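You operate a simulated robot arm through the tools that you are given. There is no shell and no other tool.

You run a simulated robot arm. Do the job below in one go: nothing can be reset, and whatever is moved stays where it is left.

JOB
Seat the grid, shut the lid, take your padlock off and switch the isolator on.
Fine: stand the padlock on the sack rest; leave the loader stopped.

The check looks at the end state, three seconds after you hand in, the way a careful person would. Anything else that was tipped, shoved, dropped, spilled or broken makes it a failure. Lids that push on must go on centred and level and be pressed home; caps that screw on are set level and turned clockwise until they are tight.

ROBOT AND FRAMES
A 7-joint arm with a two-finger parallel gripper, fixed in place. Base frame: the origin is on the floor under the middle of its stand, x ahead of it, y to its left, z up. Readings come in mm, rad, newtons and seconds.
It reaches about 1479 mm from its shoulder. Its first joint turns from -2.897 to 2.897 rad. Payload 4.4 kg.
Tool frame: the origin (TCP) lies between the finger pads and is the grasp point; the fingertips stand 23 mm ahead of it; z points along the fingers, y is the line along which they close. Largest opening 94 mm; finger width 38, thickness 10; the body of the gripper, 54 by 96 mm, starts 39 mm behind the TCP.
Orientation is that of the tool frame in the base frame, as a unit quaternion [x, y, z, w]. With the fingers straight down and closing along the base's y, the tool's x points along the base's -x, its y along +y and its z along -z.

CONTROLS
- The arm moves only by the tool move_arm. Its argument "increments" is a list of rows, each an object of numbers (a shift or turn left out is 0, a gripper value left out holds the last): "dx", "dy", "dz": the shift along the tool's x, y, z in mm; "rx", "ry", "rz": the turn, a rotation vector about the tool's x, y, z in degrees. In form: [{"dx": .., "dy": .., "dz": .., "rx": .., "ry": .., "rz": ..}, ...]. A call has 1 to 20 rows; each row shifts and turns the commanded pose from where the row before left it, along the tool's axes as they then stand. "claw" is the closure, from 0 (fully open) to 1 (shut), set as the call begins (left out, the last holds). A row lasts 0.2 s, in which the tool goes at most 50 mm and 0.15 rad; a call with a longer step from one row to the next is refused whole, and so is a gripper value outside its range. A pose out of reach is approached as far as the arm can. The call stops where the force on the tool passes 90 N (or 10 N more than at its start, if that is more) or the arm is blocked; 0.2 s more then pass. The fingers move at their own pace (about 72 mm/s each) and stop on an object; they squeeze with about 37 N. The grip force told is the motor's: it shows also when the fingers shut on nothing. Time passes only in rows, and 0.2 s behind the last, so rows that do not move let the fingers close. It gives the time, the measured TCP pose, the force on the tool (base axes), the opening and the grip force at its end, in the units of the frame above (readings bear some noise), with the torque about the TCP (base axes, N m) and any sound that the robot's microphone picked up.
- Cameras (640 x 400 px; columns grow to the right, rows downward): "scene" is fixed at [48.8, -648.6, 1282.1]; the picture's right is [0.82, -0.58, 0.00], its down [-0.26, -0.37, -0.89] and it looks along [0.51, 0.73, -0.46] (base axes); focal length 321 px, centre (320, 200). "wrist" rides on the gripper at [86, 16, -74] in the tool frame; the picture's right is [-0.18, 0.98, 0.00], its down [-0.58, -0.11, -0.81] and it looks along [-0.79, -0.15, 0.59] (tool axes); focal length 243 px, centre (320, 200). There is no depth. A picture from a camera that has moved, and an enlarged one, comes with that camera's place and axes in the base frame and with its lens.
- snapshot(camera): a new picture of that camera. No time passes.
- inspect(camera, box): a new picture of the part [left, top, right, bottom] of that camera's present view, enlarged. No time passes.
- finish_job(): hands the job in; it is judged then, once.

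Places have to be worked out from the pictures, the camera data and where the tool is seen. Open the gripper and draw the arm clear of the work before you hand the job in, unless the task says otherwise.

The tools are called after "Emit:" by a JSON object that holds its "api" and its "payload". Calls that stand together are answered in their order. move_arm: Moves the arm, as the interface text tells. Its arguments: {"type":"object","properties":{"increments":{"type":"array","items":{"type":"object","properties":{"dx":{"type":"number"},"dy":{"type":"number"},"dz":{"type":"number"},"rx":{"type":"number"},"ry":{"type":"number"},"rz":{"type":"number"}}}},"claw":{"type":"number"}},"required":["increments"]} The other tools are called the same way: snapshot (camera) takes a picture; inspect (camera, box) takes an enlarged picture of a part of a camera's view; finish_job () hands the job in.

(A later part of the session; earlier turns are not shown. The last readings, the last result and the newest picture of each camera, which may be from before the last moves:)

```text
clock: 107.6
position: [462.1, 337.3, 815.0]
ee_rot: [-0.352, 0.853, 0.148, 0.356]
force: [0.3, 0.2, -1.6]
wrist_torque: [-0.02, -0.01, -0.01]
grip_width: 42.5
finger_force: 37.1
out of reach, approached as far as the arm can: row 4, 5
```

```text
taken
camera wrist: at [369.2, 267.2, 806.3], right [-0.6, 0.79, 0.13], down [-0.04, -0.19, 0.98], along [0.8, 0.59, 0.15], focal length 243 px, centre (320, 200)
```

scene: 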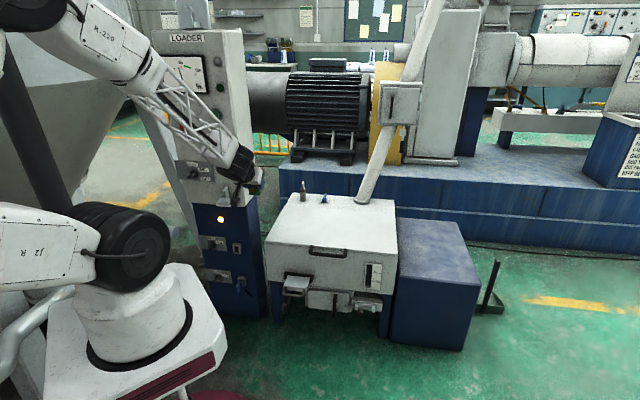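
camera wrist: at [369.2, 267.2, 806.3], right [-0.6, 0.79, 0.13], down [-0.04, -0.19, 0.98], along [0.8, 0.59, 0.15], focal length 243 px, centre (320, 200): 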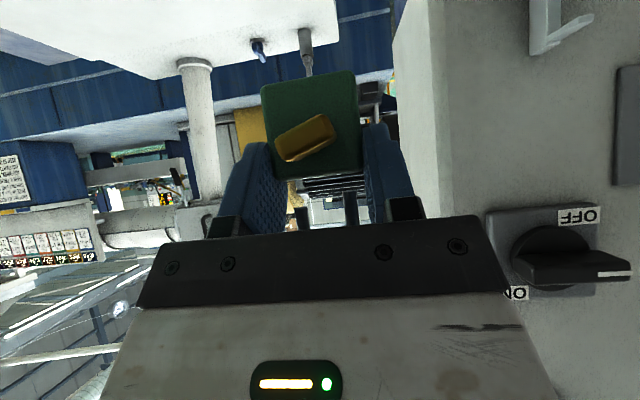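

The padlock hangs safely in the grip. I keep moving right and slightly outward over the closed hopper.

Emit:
{"api": "move_arm", "payload": {"increments": [{"dx": -5.3, "dy": -20, "dz": 5.3}, {"dx": -5.3, "dy": -30, "dz": 5.3}, {"dx": -5.3, "dy": -30, "dz": 5.3}, {"dx": -5.3, "dy": -30, "dz": 5.3}, {"dx": -5.3, "dy": -30, "dz": 5.3}, {"dx": -5.3, "dy": -30, "dz": 5.3}, {"dx": -5.3, "dy": -30, "dz": 5.3}, {"dx": -5.3, "dy": -30, "dz": 5.3}, {}]}}

Emit:
{"api": "snapshot", "payload": {"camera": "scene"}}

```text
clock: 109.6
position: [665.2, 216.0, 815.1]
ee_rot: [-0.352, 0.853, 0.147, 0.356]
force: [0.1, -0.1, -1.1]
wrist_torque: [-0.02, 0.01, 0.03]
grip_width: 42.6
finger_force: 37.1
```

```text
taken
```

scene: 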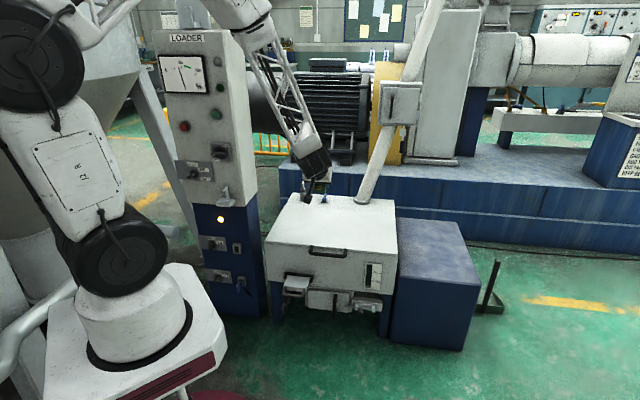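

The arm is back in its normal posture. I carry the padlock on to above the sack rest.

Emit:
{"api": "move_arm", "payload": {"increments": [{"dx": 2.3, "dy": -25, "dz": 11.3}, {"dx": 2.3, "dy": -40, "dz": 11.3}, {"dx": 2.3, "dy": -42, "dz": 11.3}, {"dx": 2.3, "dy": -42, "dz": 11.3}, {"dx": 2.3, "dy": -42, "dz": 11.3}, {"dx": 2.3, "dy": -42, "dz": 11.3}, {"dx": 2.3, "dy": -42, "dz": 11.3}, {"dx": 2.3, "dy": -42, "dz": 11.3}, {"dx": 2.3, "dy": -42, "dz": 11.3}, {"dx": 2.3, "dy": -42, "dz": 11.3}, {"dx": 2.3, "dy": -42, "dz": 11.3}, {"dx": 2.3, "dy": -39, "dz": 11.3}, {}]}}

Emit:
{"api": "snapshot", "payload": {"camera": "scene"}}

Emit:
{"api": "snapshot", "payload": {"camera": "wrist"}}

```text
clock: 112.4
position: [1060.5, -71.6, 700.6]
ee_rot: [-0.353, 0.853, 0.147, 0.355]
force: [-0.3, 0.7, -2.3]
wrist_torque: [-0.01, 0.03, 0.0]
grip_width: 42.4
finger_force: 37.1
```

```text
taken
```

scene: 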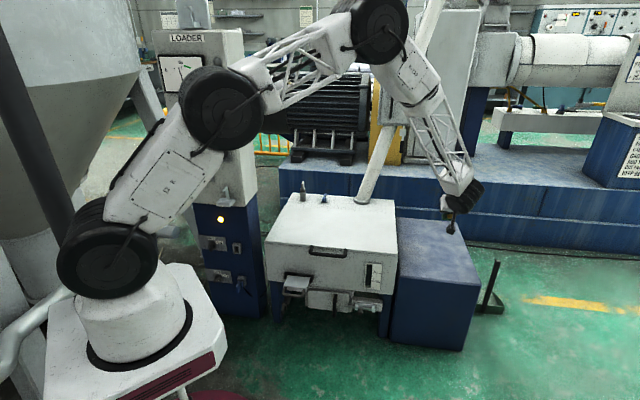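

```text
taken
camera wrist: at [969.0, -140.5, 690.8], right [-0.6, 0.79, 0.13], down [-0.04, -0.19, 0.98], along [0.8, 0.59, 0.15], focal length 243 px, centre (320, 200)
```

wrist: 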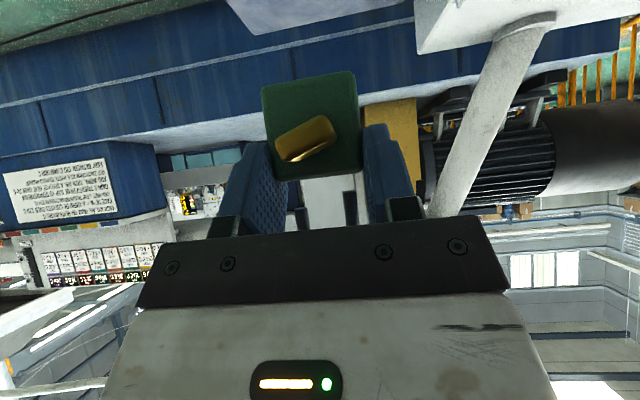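

I'm above the sack rest's front part (R≈800, D≈699). I lower to about 25 mm above its top.

Emit:
{"api": "move_arm", "payload": {"increments": [{"dx": 18, "dz": 18}, {"dx": 25, "dz": 25}, {"dx": 25, "dz": 25}, {"dx": 25, "dz": 25}, {"dx": 25, "dz": 25}, {"dx": 25, "dz": 25}, {"dx": 18, "dz": 18}, {"dx": 10, "dz": 10}, {}]}}

Emit:
{"api": "inspect", "payload": {"camera": "scene", "box": [390, 190, 490, 290]}}

Emit:
{"api": "snapshot", "payload": {"camera": "wrist"}}

```text
clock: 114.4
position: [1060.8, -69.1, 459.8]
ee_rot: [-0.353, 0.853, 0.148, 0.356]
force: [0.3, -0.8, -1.0]
wrist_torque: [-0.05, 0.01, 0.0]
grip_width: 42.5
finger_force: 36.8
```

```text
4.00 times, centred on (440, 240) of scene
camera zoom: at [48.8, -648.6, 1282.1], right [0.82, -0.58, 0.0], down [-0.26, -0.37, -0.89], along [0.51, 0.73, -0.46], focal length 1283 px, centre (-160, 40)
```

zoom: 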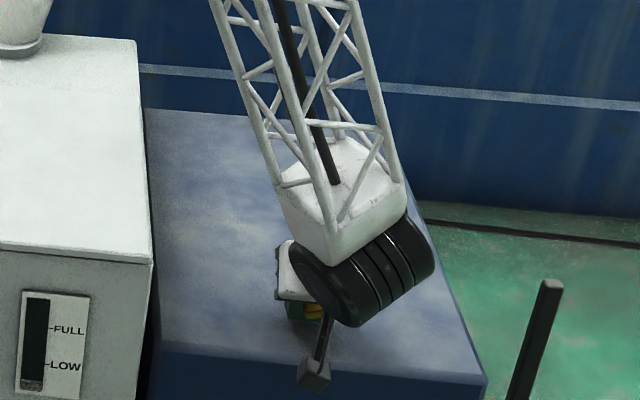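

```text
taken
camera wrist: at [968.5, -138.7, 449.2], right [-0.6, 0.79, 0.13], down [-0.04, -0.19, 0.98], along [0.8, 0.59, 0.15], focal length 243 px, centre (320, 200)
```

wrist: 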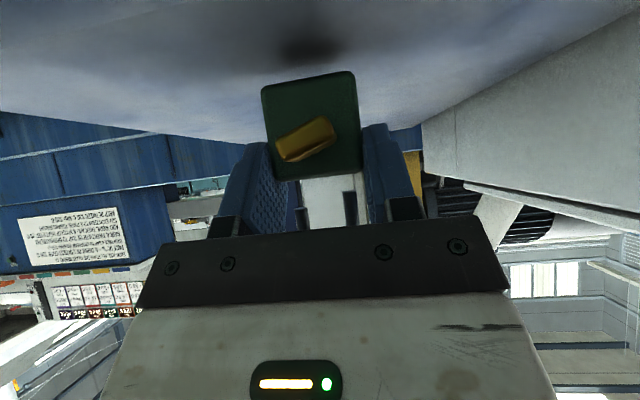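

The padlock is ≈30 mm above the surface. I lower slowly until contact.

Emit:
{"api": "move_arm", "payload": {"increments": [{"dx": 4.2, "dz": 4.2}, {"dx": 4.2, "dz": 4.2}, {"dx": 2.8, "dz": 2.8}, {"dx": 2.1, "dz": 2.1}, {}]}}

Emit:
{"api": "inspect", "payload": {"camera": "wrist", "box": [200, 0, 420, 190]}}

```text
clock: 115.6
position: [1062.9, -69.2, 441.3]
ee_rot: [-0.353, 0.853, 0.147, 0.357]
force: [10.9, -1.5, 27.1]
wrist_torque: [0.05, -0.29, -0.02]
grip_width: 42.9
finger_force: 37.1
```

```text
2.11 times, centred on (310, 95) of wrist
camera zoom: at [970.4, -139.1, 432.4], right [-0.6, 0.79, 0.13], down [-0.04, -0.19, 0.98], along [0.8, 0.59, 0.15], focal length 511 px, centre (341, 421)
```

zoom: 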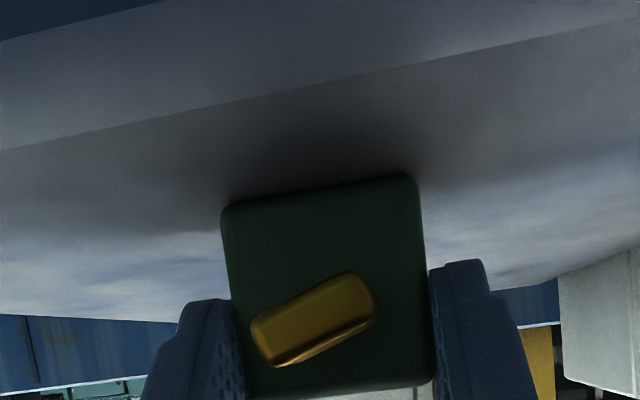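

It stands on the surface (27 N). I relieve the pressure slightly and open the gripper.

Emit:
{"api": "move_arm", "payload": {"increments": [{"dx": -0.5, "dz": -0.5}, {}]}}

Emit:
{"api": "move_arm", "payload": {"increments": [{}, {}, {}, {}], "claw": 0}}

Emit:
{"api": "inspect", "payload": {"camera": "wrist", "box": [200, 0, 420, 190]}}

```text
clock: 116.2
position: [1059.7, -68.4, 440.2]
ee_rot: [-0.354, 0.853, 0.147, 0.356]
force: [10.2, -1.5, 26.9]
wrist_torque: [0.01, -0.31, 0.0]
grip_width: 42.9
finger_force: 37.0
```

```text
clock: 117.2
position: [1059.9, -68.6, 441.7]
ee_rot: [-0.353, 0.853, 0.147, 0.356]
force: [0.4, 0.6, 0.6]
wrist_torque: [-0.02, 0.0, 0.0]
grip_width: 94.0
finger_force: 0.0
```

```text
2.11 times, centred on (310, 95) of wrist
camera zoom: at [968.5, -138.9, 430.8], right [-0.6, 0.79, 0.13], down [-0.04, -0.19, 0.98], along [0.8, 0.59, 0.15], focal length 511 px, centre (341, 421)
```

zoom: 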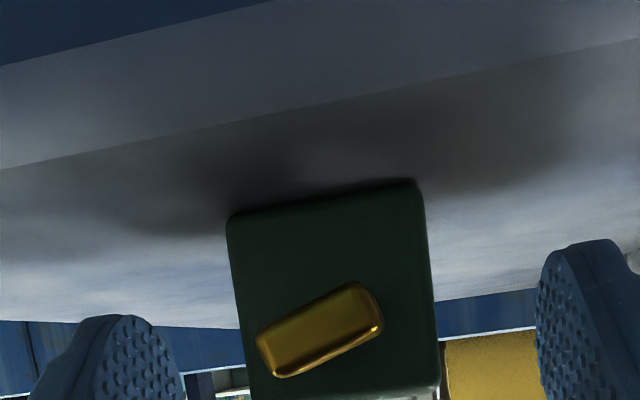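

Released; it stands. I retreat along the approach line and check.

Emit:
{"api": "move_arm", "payload": {"increments": [{"dz": -12}, {"dz": -25}, {"dz": -35}, {"dz": -40}, {"dz": -45}, {"dz": -45}, {}]}}

Emit:
{"api": "inspect", "payload": {"camera": "scene", "box": [390, 210, 490, 310]}}

Emit:
{"api": "snapshot", "payload": {"camera": "wrist"}}

```text
clock: 118.8
position: [958.6, -170.4, 582.7]
ee_rot: [-0.352, 0.853, 0.147, 0.356]
force: [0.7, -0.9, 0.5]
wrist_torque: [0.06, 0.0, 0.0]
grip_width: 93.9
finger_force: 0.1
```

```text
4.00 times, centred on (440, 260) of scene
camera zoom: at [48.8, -648.6, 1282.1], right [0.82, -0.58, 0.0], down [-0.26, -0.37, -0.89], along [0.51, 0.73, -0.46], focal length 1283 px, centre (-160, -40)
```

zoom: 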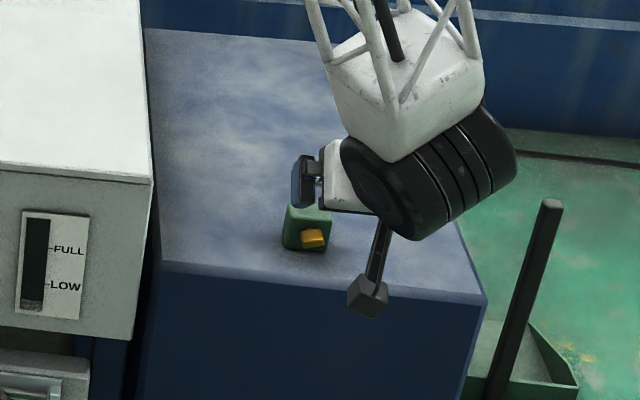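

```text
taken
camera wrist: at [866.6, -240.4, 573.4], right [-0.6, 0.79, 0.13], down [-0.04, -0.19, 0.98], along [0.8, 0.59, 0.15], focal length 243 px, centre (320, 200)
```

wrist: 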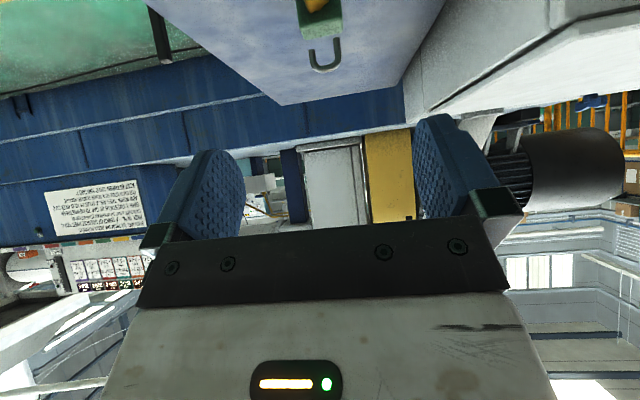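

The padlock stands upright on the sack rest. Now the isolator: I move back over toward the panel at a comfortable distance to prepare a horizontal gripper pose for the knob.

Emit:
{"api": "move_arm", "payload": {"increments": [{"dy": 30, "dx": -13.6, "dz": -17.9}, {"dy": 38, "dx": -13.6, "dz": -17.9}, {"dy": 38, "dx": -13.6, "dz": -17.9}, {"dy": 38, "dx": -13.6, "dz": -17.9}, {"dy": 38, "dx": -13.6, "dz": -17.9}, {"dy": 38, "dx": -13.6, "dz": -17.9}, {"dy": 38, "dx": -13.6, "dz": -17.9}, {"dy": 38, "dx": -13.6, "dz": -17.9}, {"dy": 38, "dx": -13.6, "dz": -17.9}, {"dy": 38, "dx": -13.6, "dz": -17.9}, {"dy": 38, "dx": -13.6, "dz": -17.9}, {"dy": 38, "dx": -13.6, "dz": -17.9}, {}]}}

Emit:
{"api": "inspect", "payload": {"camera": "scene", "box": [415, 240, 455, 280]}}

Emit:
{"api": "snapshot", "payload": {"camera": "scene"}}

```text
clock: 121.6
position: [616.1, 120.8, 849.7]
ee_rot: [-0.352, 0.853, 0.147, 0.356]
force: [0.2, 0.3, -0.4]
wrist_torque: [-0.02, -0.01, -0.03]
grip_width: 94.0
finger_force: 0.1
```

```text
10.00 times, centred on (435, 260) of scene
camera zoom: at [48.8, -648.6, 1282.1], right [0.82, -0.58, 0.0], down [-0.26, -0.37, -0.89], along [0.51, 0.73, -0.46], focal length 3208 px, centre (-830, -400)
```

zoom: 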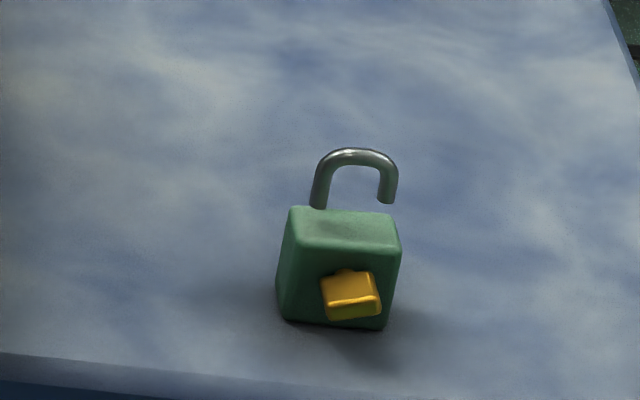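

```text
taken
```

scene: 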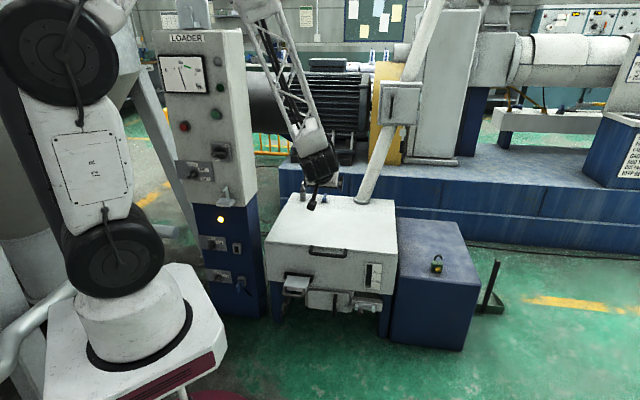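

The padlock stands neatly. Now I zoom on the isolator knob from the scene camera and then prepare the gripper.

Emit:
{"api": "inspect", "payload": {"camera": "scene", "box": [205, 136, 240, 166]}}

Emit:
{"api": "inspect", "payload": {"camera": "scene", "box": [160, 40, 250, 215]}}

Emit:
{"api": "snapshot", "payload": {"camera": "wrist"}}

```text
13.33 times, centred on (222, 151) of scene
camera zoom: at [48.8, -648.6, 1282.1], right [0.82, -0.58, 0.0], down [-0.26, -0.37, -0.89], along [0.51, 0.73, -0.46], focal length 4278 px, centre (1620, 853)
```

zoom: 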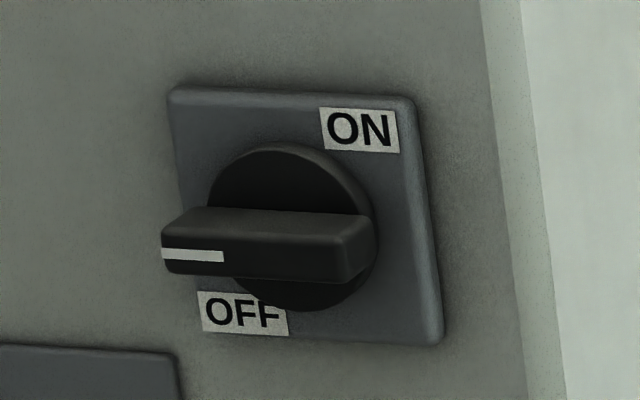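

```text
2.29 times, centred on (205, 128) of scene
camera zoom: at [48.8, -648.6, 1282.1], right [0.82, -0.58, 0.0], down [-0.26, -0.37, -0.89], along [0.51, 0.73, -0.46], focal length 733 px, centre (583, 366)
```

zoom: 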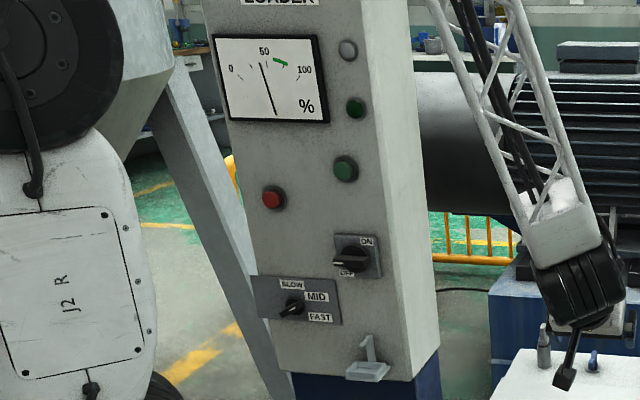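

```text
taken
camera wrist: at [523.8, 51.3, 839.7], right [-0.6, 0.79, 0.13], down [-0.04, -0.19, 0.98], along [0.8, 0.59, 0.15], focal length 243 px, centre (320, 200)
```

wrist: 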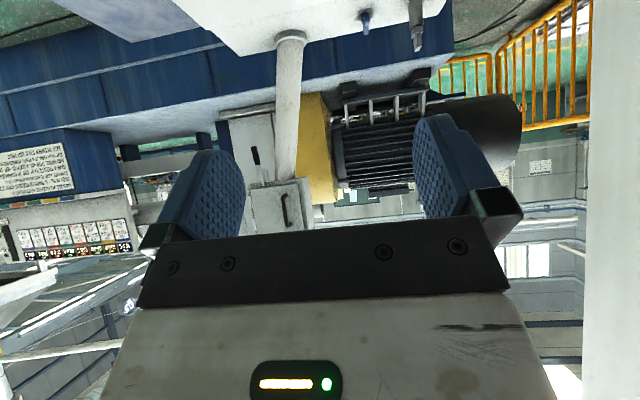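

I need exact knob coordinates, so I turn the gripper down and go above-front of the panel to view the knob with the wrist camera.

Emit:
{"api": "move_arm", "payload": {"increments": [{"ry": 7.5}, {"ry": 7.5}, {"ry": 7.5}, {"ry": 7.5}, {"ry": 7.5}, {"ry": 7.5}, {"dy": 37.3, "dx": 3.7, "dz": -20.9}, {"dy": 37.3, "dx": 3.7, "dz": -20.9}, {"dy": 37.3, "dx": 3.7, "dz": -20.9}, {"dy": 37.3, "dx": 3.7, "dz": -20.9}, {"dy": 37.3, "dx": 3.7, "dz": -20.9}, {"dy": 37.3, "dx": 3.7, "dz": -20.9}, {"dy": 37.3, "dx": 3.7, "dz": -20.9}, {"dy": 37.3, "dx": 3.7, "dz": -20.9}, {"dy": 37.3, "dx": 3.7, "dz": -20.9}, {"dy": 37.3, "dx": 3.7, "dz": -20.9}, {"dy": 37.3, "dx": 3.7, "dz": -20.9}, {}]}}

Emit:
{"api": "snapshot", "payload": {"camera": "wrist"}}

```text
clock: 125.4
position: [536.8, 172.2, 898.9]
ee_rot: [-0.381, 0.919, 0.04, 0.093]
force: [-0.1, -0.2, 0.6]
wrist_torque: [-0.01, -0.02, 0.02]
grip_width: 93.9
finger_force: 0.0
out of reach, approached as far as the arm can: row 5, 6, 9, 10, 11, 12, 13, 14, 15, 16, 17
```

```text
taken
camera wrist: at [455.0, 112.0, 954.0], right [-0.57, 0.82, 0.04], down [0.37, 0.21, 0.91], along [0.74, 0.53, -0.42], focal length 243 px, centre (320, 200)
```

wrist: 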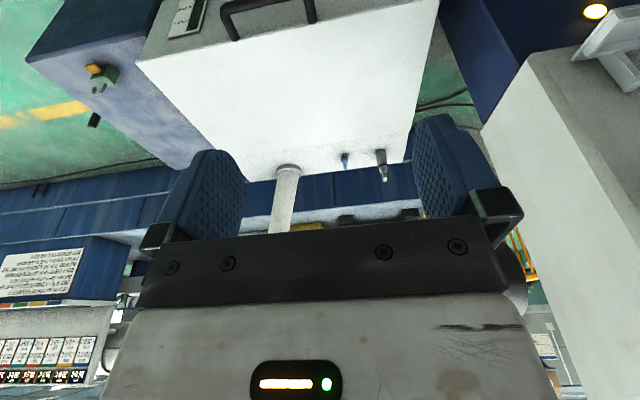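

A wrist limit blocks pointing straight down this low and close in. I rise, where it was fine before, and then straighten.

Emit:
{"api": "move_arm", "payload": {"increments": [{"dx": -7.6, "dz": -36.7}, {"dx": -7.6, "dz": -36.7}, {"dx": -7.6, "dz": -36.7}, {"dx": -7.6, "dz": -36.7}, {"ry": 5.8}, {"ry": 5.8}, {}]}}

Emit:
{"api": "snapshot", "payload": {"camera": "scene"}}

```text
clock: 127.0
position: [535.9, 170.6, 913.5]
ee_rot: [-0.38, 0.919, 0.044, 0.094]
force: [-0.5, -0.4, 1.6]
wrist_torque: [0.0, -0.02, -0.01]
grip_width: 93.8
finger_force: 0.0
out of reach, approached as far as the arm can: row 1, 2, 3, 4, 5, 6
```

```text
taken
```

scene: 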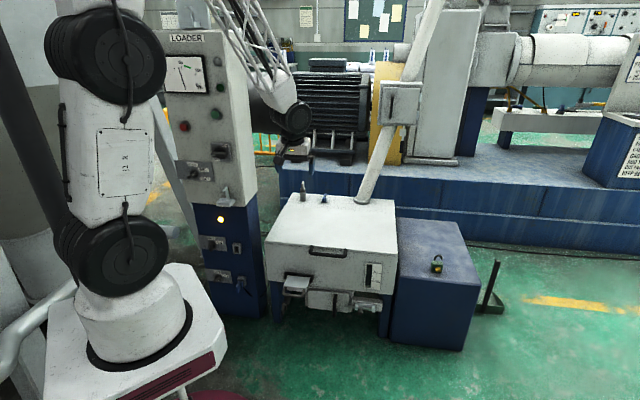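

The arm is at a joint limit here. I move outward (+x) to get off the limit.

Emit:
{"api": "move_arm", "payload": {"increments": [{"dx": -26, "dy": -26.5, "dz": 5}, {"dx": -26, "dy": -26.5, "dz": 5}, {"dx": -26, "dy": -26.5, "dz": 5}, {"dx": -26, "dy": -26.5, "dz": 5}, {}]}}

Emit:
{"api": "snapshot", "payload": {"camera": "scene"}}

```text
clock: 128.2
position: [682.7, 168.2, 901.5]
ee_rot: [-0.38, 0.919, 0.046, 0.096]
force: [0.3, 0.7, -0.2]
wrist_torque: [0.0, 0.0, 0.0]
grip_width: 94.1
finger_force: 0.1
out of reach, approached as far as the arm can: row 3, 4
```

```text
taken
```

scene: 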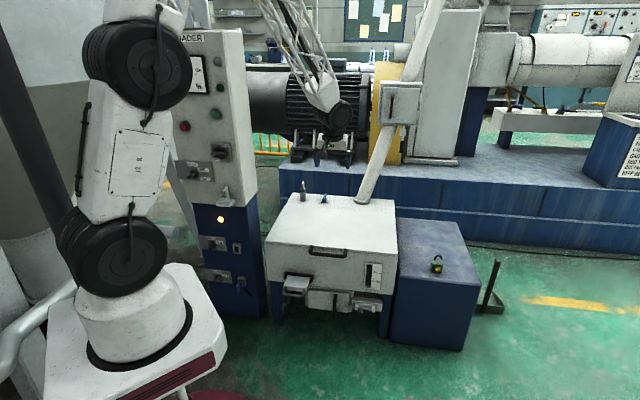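

Moving out works. I go a little further out and try to straighten the tool there.

Emit:
{"api": "move_arm", "payload": {"increments": [{"dx": -26, "dy": -26.5, "dz": 5}, {"dx": -26, "dy": -26.5, "dz": 5}, {"dx": -26, "dy": -26.5, "dz": 5}, {"ry": 4}, {"ry": 4}, {"ry": 3}, {}]}}

```text
clock: 129.8
position: [779.2, 164.4, 871.6]
ee_rot: [-0.381, 0.918, 0.046, 0.097]
force: [0.3, -0.7, -0.1]
wrist_torque: [0.02, -0.01, -0.01]
grip_width: 94.0
finger_force: 0.1
out of reach, approached as far as the arm can: row 1, 2, 3, 4, 5, 6
```

Still limited in pitch. I try yawing the tool (rz) back toward its initial heading to free whichever joint is at its stop.

Emit:
{"api": "move_arm", "payload": {"increments": [{"rz": 7.5}, {"rz": 7.5}, {"rz": 7.5}, {"rz": 7.5}, {"rz": 7.5}, {"rz": 7.5}, {}]}}

Emit:
{"api": "snapshot", "payload": {"camera": "scene"}}

```text
clock: 131.4
position: [780.4, 163.5, 872.1]
ee_rot: [-0.037, 0.994, 0.077, 0.073]
force: [0.1, 0.7, 0.1]
wrist_torque: [0.0, 0.02, -0.01]
grip_width: 94.2
finger_force: 0.0
out of reach, approached as far as the arm can: row 6
```

```text
taken
```

scene: 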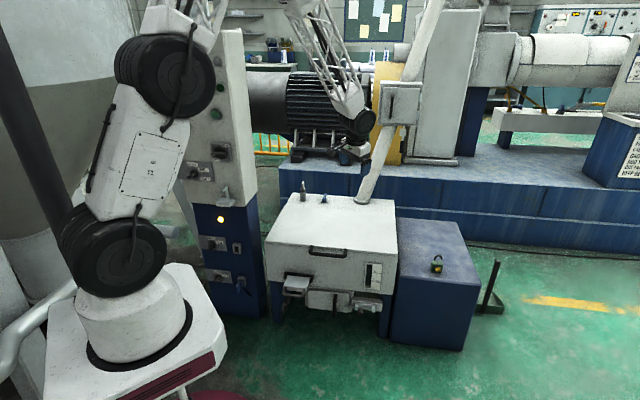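

I test correcting the remaining tilt along both tool axes at this heading.

Emit:
{"api": "move_arm", "payload": {"increments": [{"rx": 4.3, "ry": 4.3}, {"rx": 4.3, "ry": 4.3}, {}]}}

```text
clock: 132.2
position: [779.7, 164.2, 870.9]
ee_rot: [-0.037, 0.994, 0.077, 0.074]
force: [0.9, -0.1, 0.0]
wrist_torque: [0.0, 0.02, -0.01]
grip_width: 94.0
finger_force: 0.0
out of reach, approached as far as the arm can: row 1, 2
```

This direction is blocked too, so I return to the 45° pitched posture that worked for the padlock, and will turn the knob by pushing. First I undo the yaw and pitch back up.

Emit:
{"api": "move_arm", "payload": {"increments": [{"rz": -7}, {"rz": -7}, {"rz": -7}, {"rz": -7}, {"rz": -7}, {"rz": -6}, {"ry": -7}, {"ry": -7}, {"ry": -7}, {"ry": -7}, {"ry": -5}, {}]}}

Emit:
{"api": "snapshot", "payload": {"camera": "scene"}}

```text
clock: 134.8
position: [779.0, 163.7, 872.2]
ee_rot: [-0.355, 0.852, 0.154, 0.353]
force: [-0.5, -1.2, 0.3]
wrist_torque: [0.0, 0.02, 0.03]
grip_width: 94.1
finger_force: 0.1
```

```text
taken
```

scene: 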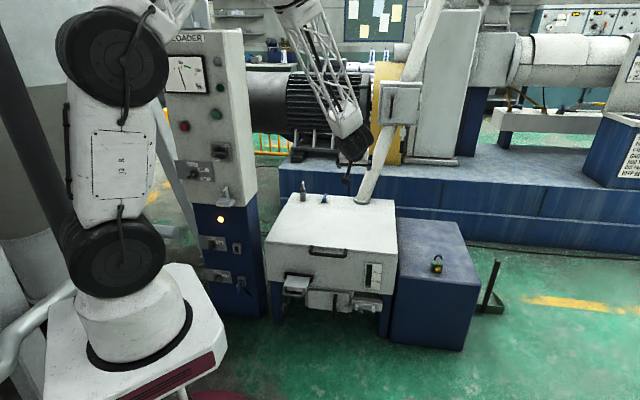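

I'm back in the pitched posture. From the scene and earlier wrist views the isolator plate is centred at R≈−62, z≈890 (plate D≈641), its bar spans R −88…−35 with front face at D≈607. I'll push its right end down and then left (clockwise to ON) with closed fingertips. First I move to a point above-right of it.

Emit:
{"api": "move_arm", "payload": {"increments": [{"dx": -1.6, "dy": 27, "dz": -23.3}, {"dx": -1.6, "dy": 27, "dz": -23.3}, {"dx": -1.6, "dy": 27, "dz": -23.3}, {"dx": -1.6, "dy": 27, "dz": -23.3}, {"dx": -1.6, "dy": 27, "dz": -23.3}, {"dy": 35}, {"dy": 35}, {"dy": 35}, {"dy": 35}, {"dy": 30}, {}], "claw": 1}}

Emit:
{"api": "snapshot", "payload": {"camera": "scene"}}

Emit:
{"api": "snapshot", "payload": {"camera": "wrist"}}

```text
clock: 137.2
position: [507.7, 324.3, 964.3]
ee_rot: [-0.354, 0.852, 0.153, 0.353]
force: [0.0, 0.6, 0.6]
wrist_torque: [0.0, -0.02, -0.01]
grip_width: 0.0
finger_force: 37.6
```

```text
taken
```

scene: 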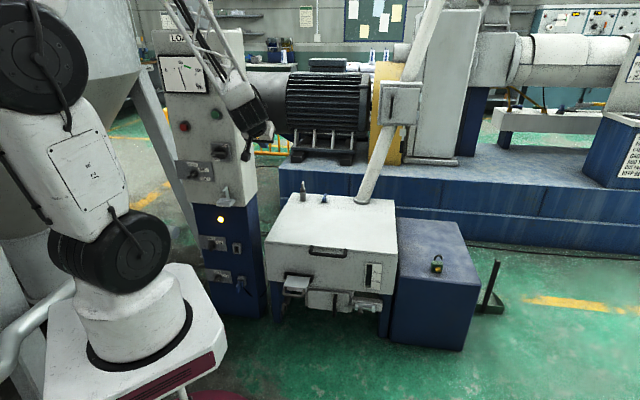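

```text
taken
camera wrist: at [416.9, 253.6, 954.0], right [-0.61, 0.78, 0.14], down [-0.03, -0.2, 0.98], along [0.79, 0.59, 0.15], focal length 243 px, centre (320, 200)
```

wrist: 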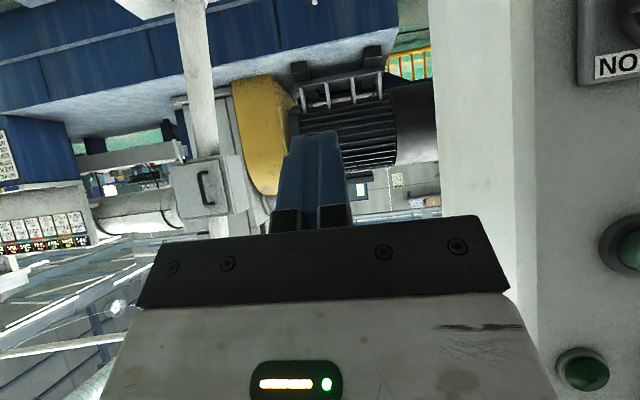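

Clear so far. I continue left to above the right end of the knob.

Emit:
{"api": "move_arm", "payload": {"increments": [{"dy": 30}, {"dy": 35}, {"dy": 35}, {"dy": 35}, {"dy": 26}, {}]}}

Emit:
{"api": "snapshot", "payload": {"camera": "scene"}}

Emit:
{"api": "snapshot", "payload": {"camera": "wrist"}}

```text
clock: 138.6
position: [393.4, 435.6, 964.9]
ee_rot: [-0.355, 0.853, 0.153, 0.352]
force: [-0.7, 0.0, 0.1]
wrist_torque: [0.02, 0.02, 0.0]
grip_width: 0.4
finger_force: 37.0
```

```text
taken
```

scene: 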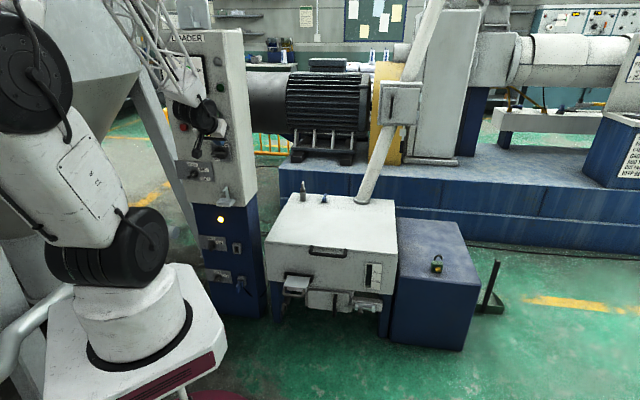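

```text
taken
camera wrist: at [301.9, 365.4, 955.3], right [-0.61, 0.78, 0.14], down [-0.03, -0.2, 0.98], along [0.79, 0.59, 0.14], focal length 243 px, centre (320, 200)
```

wrist: 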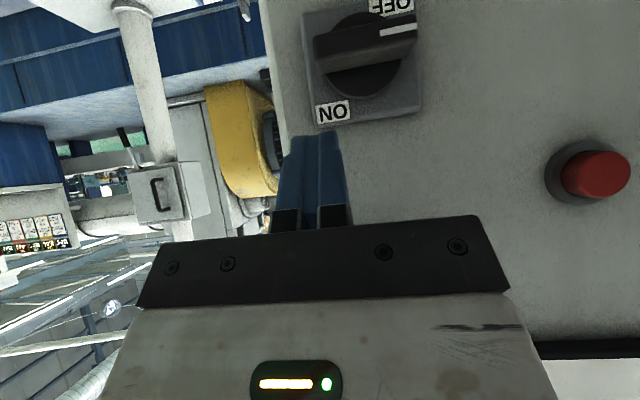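

The knob is right below in view, and the hand is clear of the buttons. I zoom to fix its position relative to the fingertips.

Emit:
{"api": "inspect", "payload": {"camera": "wrist", "box": [270, 0, 450, 140]}}

Emit:
{"api": "inspect", "payload": {"camera": "scene", "box": [190, 110, 250, 180]}}

```text
2.86 times, centred on (360, 70) of wrist
camera zoom: at [301.9, 365.4, 955.3], right [-0.61, 0.78, 0.14], down [-0.03, -0.2, 0.98], along [0.79, 0.59, 0.14], focal length 693 px, centre (206, 571)
```

zoom: 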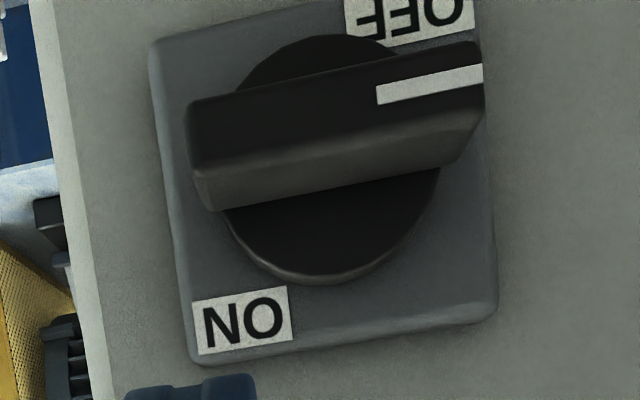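

```text
5.71 times, centred on (220, 145) of scene
camera zoom: at [48.8, -648.6, 1282.1], right [0.82, -0.58, 0.0], down [-0.26, -0.37, -0.89], along [0.51, 0.73, -0.46], focal length 1833 px, centre (891, 514)
```

zoom: 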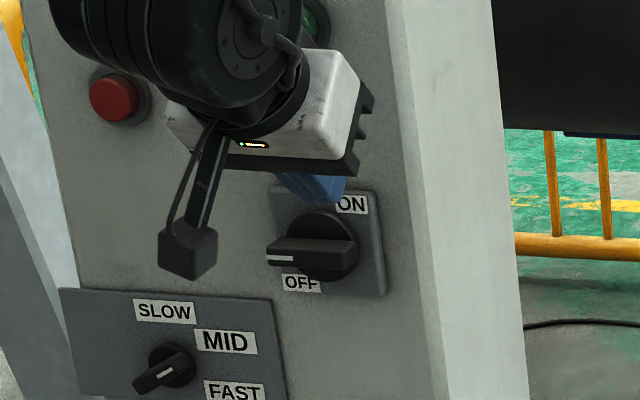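

The bar's right end is at R≈−34 and its centre at R≈−60, z≈893. I move to just above the right end (finger spanning R −47…−27).

Emit:
{"api": "move_arm", "payload": {"increments": [{"dx": 8.5, "dy": 3.5, "dz": 14.8}, {"dx": 8.5, "dy": 3.5, "dz": 14.8}, {}]}}

Emit:
{"api": "inspect", "payload": {"camera": "wrist", "box": [240, 20, 440, 200]}}

Emit:
{"api": "inspect", "payload": {"camera": "scene", "box": [195, 120, 250, 175]}}

```text
clock: 139.4
position: [394.1, 448.6, 930.8]
ee_rot: [-0.354, 0.853, 0.153, 0.352]
force: [0.3, 0.2, -0.4]
wrist_torque: [0.0, 0.0, 0.01]
grip_width: 0.0
finger_force: 36.5
```

```text
2.22 times, centred on (340, 110) of wrist
camera zoom: at [303.5, 377.5, 922.9], right [-0.61, 0.78, 0.14], down [-0.03, -0.2, 0.98], along [0.79, 0.59, 0.14], focal length 539 px, centre (276, 400)
```

zoom: 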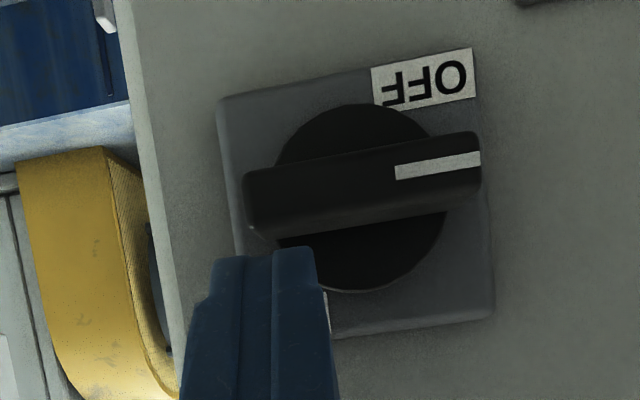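

```text
7.27 times, centred on (222, 148) of scene
camera zoom: at [48.8, -648.6, 1282.1], right [0.82, -0.58, 0.0], down [-0.26, -0.37, -0.89], along [0.51, 0.73, -0.46], focal length 2333 px, centre (1029, 582)
```

zoom: 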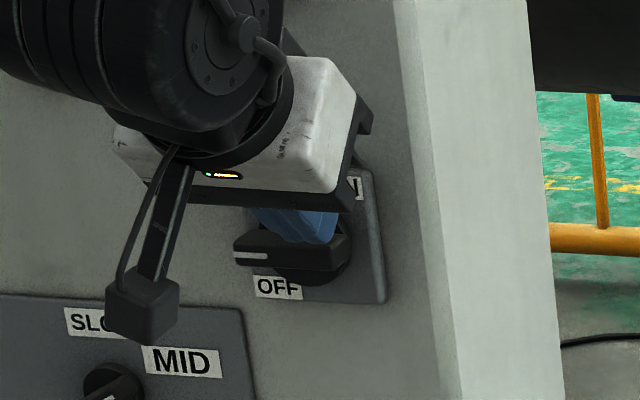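

The fingertips are right above the bar's right end. I press down in steps.

Emit:
{"api": "move_arm", "payload": {"increments": [{"dx": 3.5, "dz": 3.5}, {"dx": 3.5, "dz": 3.5}, {"dx": 2.8, "dz": 2.8}, {"dx": 2.8, "dz": 2.8}, {}]}}

Emit:
{"api": "inspect", "payload": {"camera": "wrist", "box": [240, 20, 440, 200]}}

```text
clock: 140.6
position: [394.9, 448.6, 915.5]
ee_rot: [-0.353, 0.853, 0.153, 0.353]
force: [6.2, -13.7, 2.2]
wrist_torque: [-0.18, -0.09, -0.12]
grip_width: 0.1
finger_force: 37.1
```

```text
2.22 times, centred on (340, 110) of wrist
camera zoom: at [303.7, 377.8, 905.4], right [-0.61, 0.78, 0.14], down [-0.03, -0.2, 0.98], along [0.79, 0.59, 0.14], focal length 539 px, centre (276, 400)
```

zoom: 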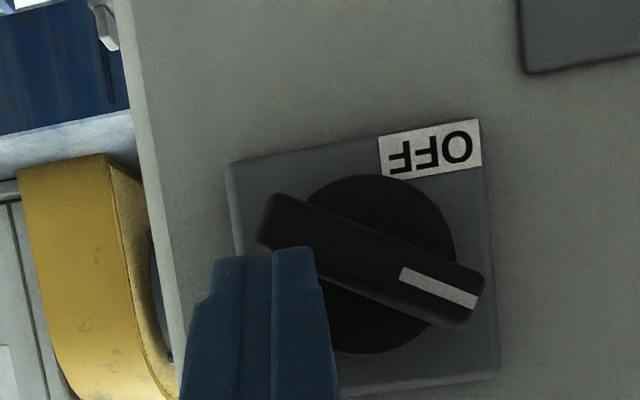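

The knob turns clockwise easily (≈35° so far). I continue pressing down.

Emit:
{"api": "move_arm", "payload": {"increments": [{"dx": 2.8, "dz": 2.8}, {"dx": 2.8, "dz": 2.8}, {"dx": 2.8, "dz": 2.8}, {}]}}

Emit:
{"api": "inspect", "payload": {"camera": "wrist", "box": [240, 20, 440, 220]}}

```text
clock: 141.6
position: [396.1, 448.9, 902.7]
ee_rot: [-0.355, 0.852, 0.155, 0.353]
force: [-0.5, 0.6, 0.3]
wrist_torque: [0.01, -0.03, 0.02]
grip_width: 0.0
finger_force: 37.1
```

```text
2.00 times, centred on (340, 120) of wrist
camera zoom: at [303.7, 378.1, 893.6], right [-0.61, 0.78, 0.14], down [-0.03, -0.2, 0.98], along [0.79, 0.59, 0.15], focal length 485 px, centre (280, 360)
```

zoom: 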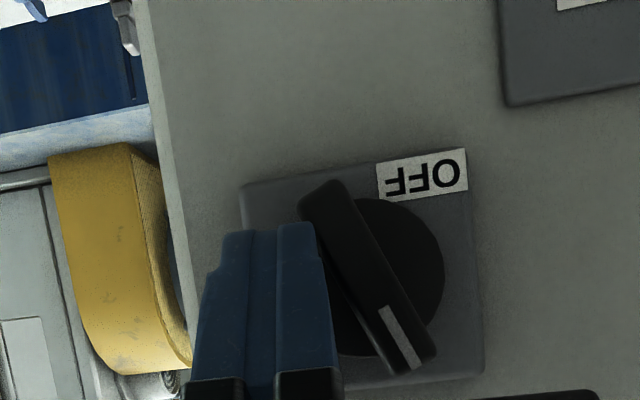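

The bar is at ≈73°. Now I push left with the finger's flat side to bring it upright.

Emit:
{"api": "move_arm", "payload": {"increments": [{"dy": 2}, {"dy": 2}, {"dy": 2}, {}]}}

Emit:
{"api": "inspect", "payload": {"camera": "wrist", "box": [240, 20, 440, 220]}}

```text
clock: 142.6
position: [391.2, 452.1, 902.2]
ee_rot: [-0.353, 0.853, 0.153, 0.354]
force: [43.5, -44.7, 3.9]
wrist_torque: [-0.23, -0.28, -0.82]
grip_width: 0.0
finger_force: 36.8
```

```text
2.00 times, centred on (340, 120) of wrist
camera zoom: at [300.1, 381.6, 893.3], right [-0.61, 0.78, 0.14], down [-0.03, -0.2, 0.98], along [0.8, 0.59, 0.14], focal length 485 px, centre (280, 360)
```

zoom: 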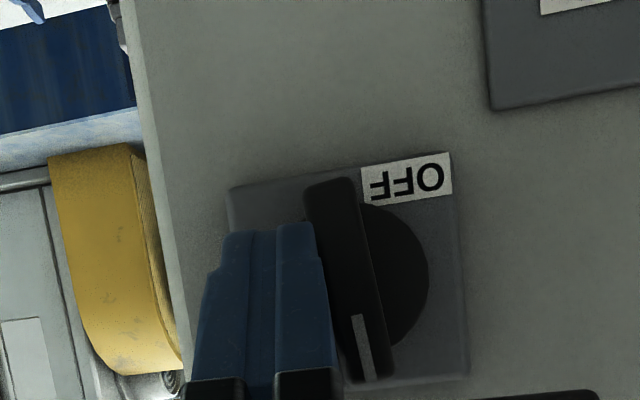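

Strong resistance (62 N) – upright or at its stop. I back off slightly and check the knob in both views.

Emit:
{"api": "move_arm", "payload": {"increments": [{"dy": -3}, {"dy": -6}, {"dx": -14, "dz": -14}, {"dx": -20, "dz": -20}, {"dx": -20, "dz": -20}, {}]}}

Emit:
{"api": "inspect", "payload": {"camera": "wrist", "box": [270, 0, 450, 140]}}

Emit:
{"api": "inspect", "payload": {"camera": "scene", "box": [195, 125, 250, 175]}}

Emit:
{"api": "snapshot", "payload": {"camera": "scene"}}

```text
clock: 144.0
position: [397.3, 445.7, 978.3]
ee_rot: [-0.355, 0.853, 0.153, 0.353]
force: [-0.1, -0.8, 0.4]
wrist_torque: [-0.03, 0.02, 0.02]
grip_width: 0.0
finger_force: 36.9
```

```text
2.86 times, centred on (360, 70) of wrist
camera zoom: at [306.2, 375.3, 970.2], right [-0.61, 0.78, 0.14], down [-0.03, -0.2, 0.98], along [0.79, 0.59, 0.14], focal length 693 px, centre (206, 571)
```

zoom: 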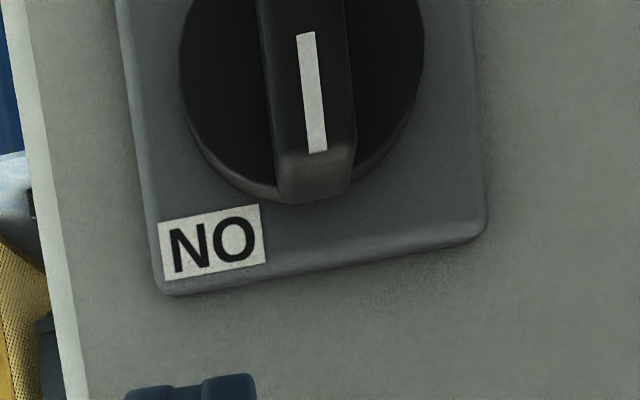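

```text
8.00 times, centred on (222, 150) of scene
camera zoom: at [48.8, -648.6, 1282.1], right [0.82, -0.58, 0.0], down [-0.26, -0.37, -0.89], along [0.51, 0.73, -0.46], focal length 2567 px, centre (1100, 600)
```

zoom: 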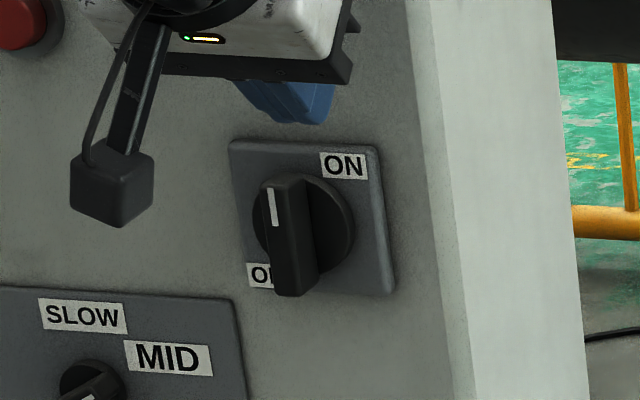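

```text
taken
```

scene: 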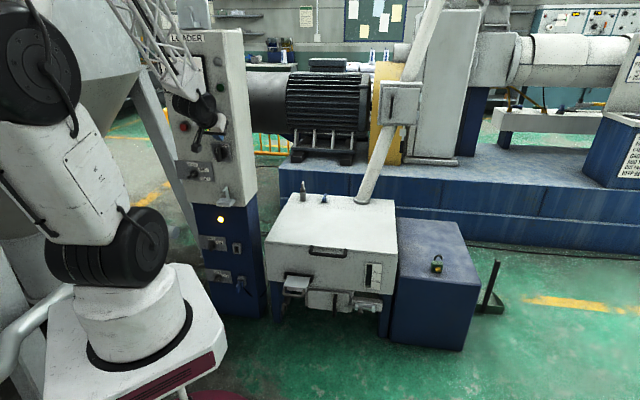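

The pointer is upright at ON. I withdraw from the panel to the right and check lamps and meter.

Emit:
{"api": "move_arm", "payload": {"increments": [{"dy": -30}, {"dy": -35}, {"dy": -35}, {"dy": -35}, {"dy": -35}, {"dy": -35}, {"dy": -35}, {"dy": -35}, {"dy": -35}, {}]}}

Emit:
{"api": "inspect", "payload": {"camera": "scene", "box": [155, 25, 260, 165]}}

Emit:
{"api": "snapshot", "payload": {"camera": "scene"}}

```text
clock: 146.2
position: [618.8, 228.0, 973.8]
ee_rot: [-0.354, 0.852, 0.153, 0.353]
force: [0.4, 0.4, -0.3]
wrist_torque: [0.03, 0.02, 0.0]
grip_width: 0.1
finger_force: 37.1
```

```text
2.86 times, centred on (208, 95) of scene
camera zoom: at [48.8, -648.6, 1282.1], right [0.82, -0.58, 0.0], down [-0.26, -0.37, -0.89], along [0.51, 0.73, -0.46], focal length 917 px, centre (641, 500)
```

zoom: 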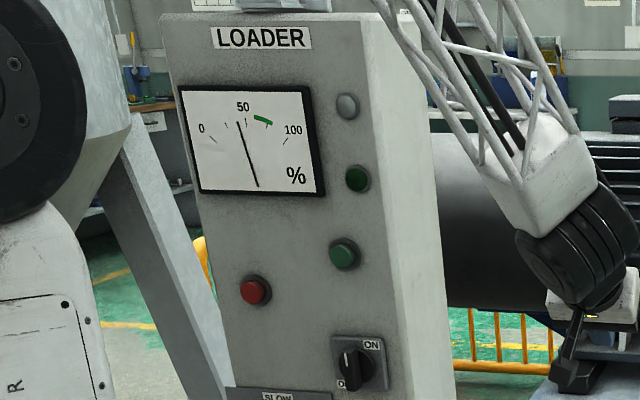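

```text
taken
```

scene: 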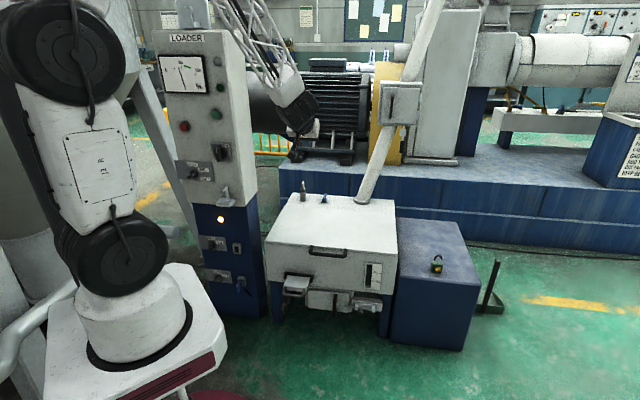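

I zoom on the lamps and on the knob to see whether the isolator has really switched.

Emit:
{"api": "inspect", "payload": {"camera": "scene", "box": [205, 50, 230, 120]}}

Emit:
{"api": "inspect", "payload": {"camera": "scene", "box": [205, 136, 240, 166]}}

Emit:
{"api": "inspect", "payload": {"camera": "scene", "box": [160, 50, 215, 100]}}

Emit:
{"api": "inspect", "payload": {"camera": "scene", "box": [255, 180, 415, 340]}}

```text
5.71 times, centred on (218, 85) of scene
camera zoom: at [48.8, -648.6, 1282.1], right [0.82, -0.58, 0.0], down [-0.26, -0.37, -0.89], along [0.51, 0.73, -0.46], focal length 1833 px, centre (906, 857)
```

zoom: 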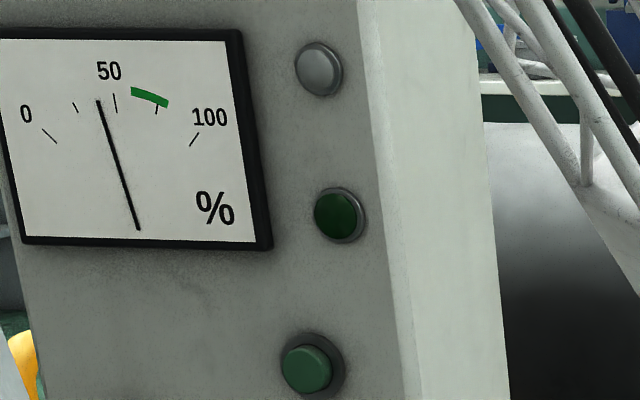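

```text
13.33 times, centred on (222, 151) of scene
camera zoom: at [48.8, -648.6, 1282.1], right [0.82, -0.58, 0.0], down [-0.26, -0.37, -0.89], along [0.51, 0.73, -0.46], focal length 4278 px, centre (1620, 853)
```

zoom: 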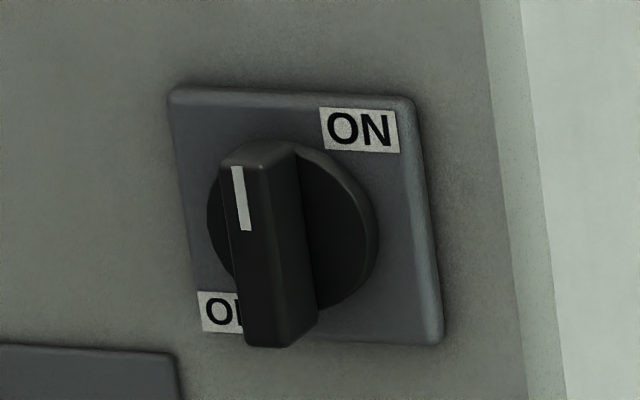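

```text
8.00 times, centred on (188, 75) of scene
camera zoom: at [48.8, -648.6, 1282.1], right [0.82, -0.58, 0.0], down [-0.26, -0.37, -0.89], along [0.51, 0.73, -0.46], focal length 2567 px, centre (1380, 1200)
```

zoom: 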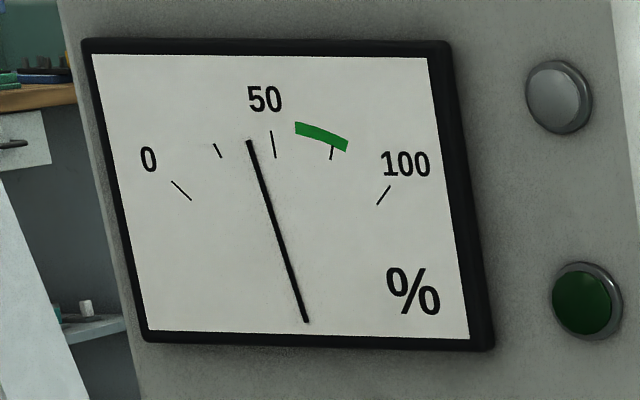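

```text
2.50 times, centred on (335, 260) of scene
camera zoom: at [48.8, -648.6, 1282.1], right [0.82, -0.58, 0.0], down [-0.26, -0.37, -0.89], along [0.51, 0.73, -0.46], focal length 802 px, centre (282, 50)
```

zoom: 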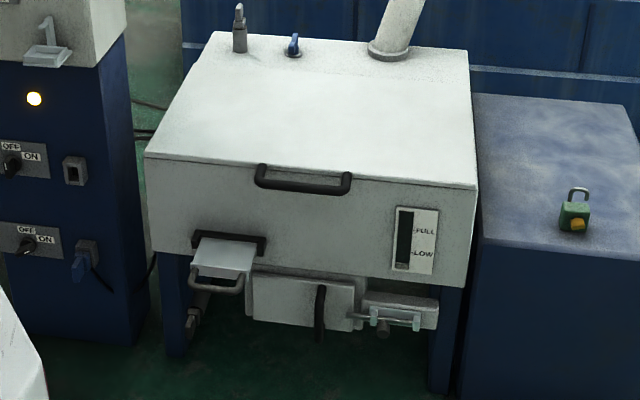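

The knob stands upright and the lamps are dark. To be sure it's fully at its ON stop, I'll give the top of the bar a gentle extra push clockwise from its left side. I go back above-left of it.

Emit:
{"api": "move_arm", "payload": {"increments": [{"dx": 6.4, "dz": -6.4, "dy": 30}, {"dy": 40}, {"dy": 40}, {"dy": 40}, {"dy": 40}, {"dy": 40}, {"dy": 40}, {"dy": 40}, {"dy": 40}, {"dy": 16}, {}]}}

Emit:
{"api": "inspect", "payload": {"camera": "wrist", "box": [220, 0, 420, 150]}}

```text
clock: 148.6
position: [351.6, 479.0, 979.6]
ee_rot: [-0.354, 0.852, 0.153, 0.354]
force: [-0.6, 0.5, 0.3]
wrist_torque: [0.01, 0.0, 0.0]
grip_width: 0.0
finger_force: 37.2
```

```text
2.67 times, centred on (320, 75) of wrist
camera zoom: at [260.2, 408.2, 970.3], right [-0.61, 0.78, 0.14], down [-0.03, -0.2, 0.98], along [0.79, 0.59, 0.14], focal length 647 px, centre (320, 533)
```

zoom: 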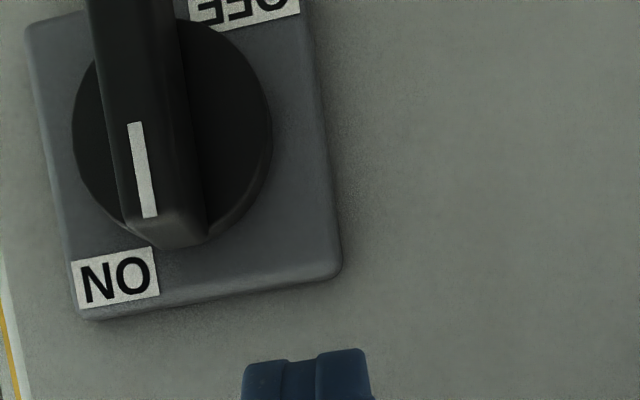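

Emit:
{"api": "move_arm", "payload": {"increments": [{"dx": 12, "dz": 15.5}, {"dx": 12, "dz": 15.5}, {"dx": 11.5, "dz": 15}, {"dy": -8}, {}]}}

Emit:
{"api": "inspect", "payload": {"camera": "wrist", "box": [220, 20, 420, 200]}}

```text
clock: 149.8
position: [361.7, 479.4, 922.1]
ee_rot: [-0.354, 0.852, 0.153, 0.354]
force: [0.1, -0.4, 0.8]
wrist_torque: [-0.01, 0.01, -0.01]
grip_width: 0.0
finger_force: 36.9
```

```text
2.22 times, centred on (320, 110) of wrist
camera zoom: at [270.3, 408.6, 912.6], right [-0.61, 0.78, 0.14], down [-0.03, -0.2, 0.98], along [0.79, 0.59, 0.14], focal length 539 px, centre (320, 400)
```

zoom: 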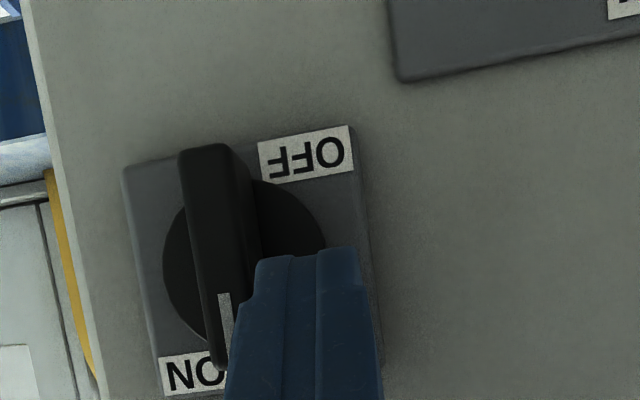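

I push gently right on the top half.

Emit:
{"api": "move_arm", "payload": {"increments": [{"dy": -4}, {"dy": -2}, {"dy": -1.5}, {"dy": -1.5}, {}]}}

Emit:
{"api": "inspect", "payload": {"camera": "wrist", "box": [220, 20, 420, 200]}}

```text
clock: 151.0
position: [367.1, 474.4, 920.8]
ee_rot: [-0.355, 0.852, 0.154, 0.352]
force: [-53.1, 49.0, -9.4]
wrist_torque: [0.8, 1.06, 1.1]
grip_width: 0.1
finger_force: 37.2
```

```text
2.22 times, centred on (320, 110) of wrist
camera zoom: at [275.9, 402.9, 912.1], right [-0.61, 0.78, 0.14], down [-0.03, -0.2, 0.98], along [0.79, 0.59, 0.14], focal length 539 px, centre (320, 400)
```

zoom: 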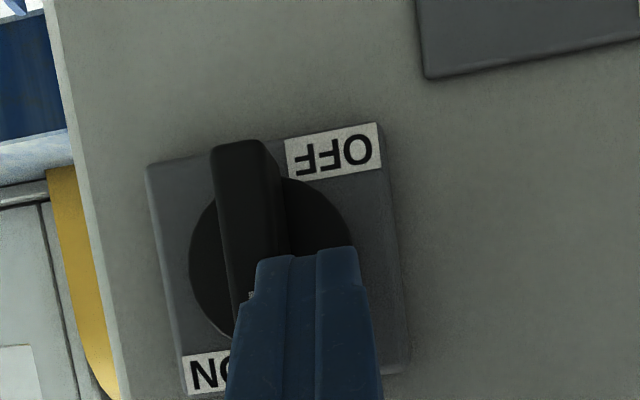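

It resists firmly (72 N) without moving: the isolator is at its ON stop. I back off, rise and withdraw.

Emit:
{"api": "move_arm", "payload": {"increments": [{"dy": 4}, {"dy": 6}, {"dx": -14, "dz": -14}, {"dx": -16, "dz": -20}, {"dx": -12, "dz": -16}, {}]}}

Emit:
{"api": "inspect", "payload": {"camera": "scene", "box": [155, 30, 260, 215]}}

```text
clock: 152.4
position: [357.6, 475.7, 987.7]
ee_rot: [-0.354, 0.853, 0.152, 0.352]
force: [1.1, -0.5, -0.2]
wrist_torque: [0.02, -0.03, -0.03]
grip_width: 0.0
finger_force: 37.0
```

```text
2.16 times, centred on (208, 122) of scene
camera zoom: at [48.8, -648.6, 1282.1], right [0.82, -0.58, 0.0], down [-0.26, -0.37, -0.89], along [0.51, 0.73, -0.46], focal length 694 px, centre (563, 368)
```

zoom: 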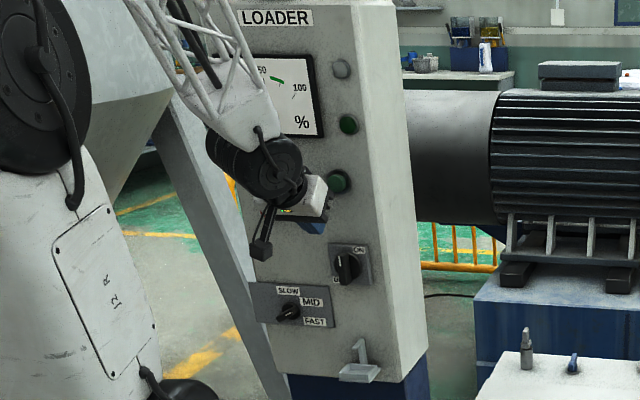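

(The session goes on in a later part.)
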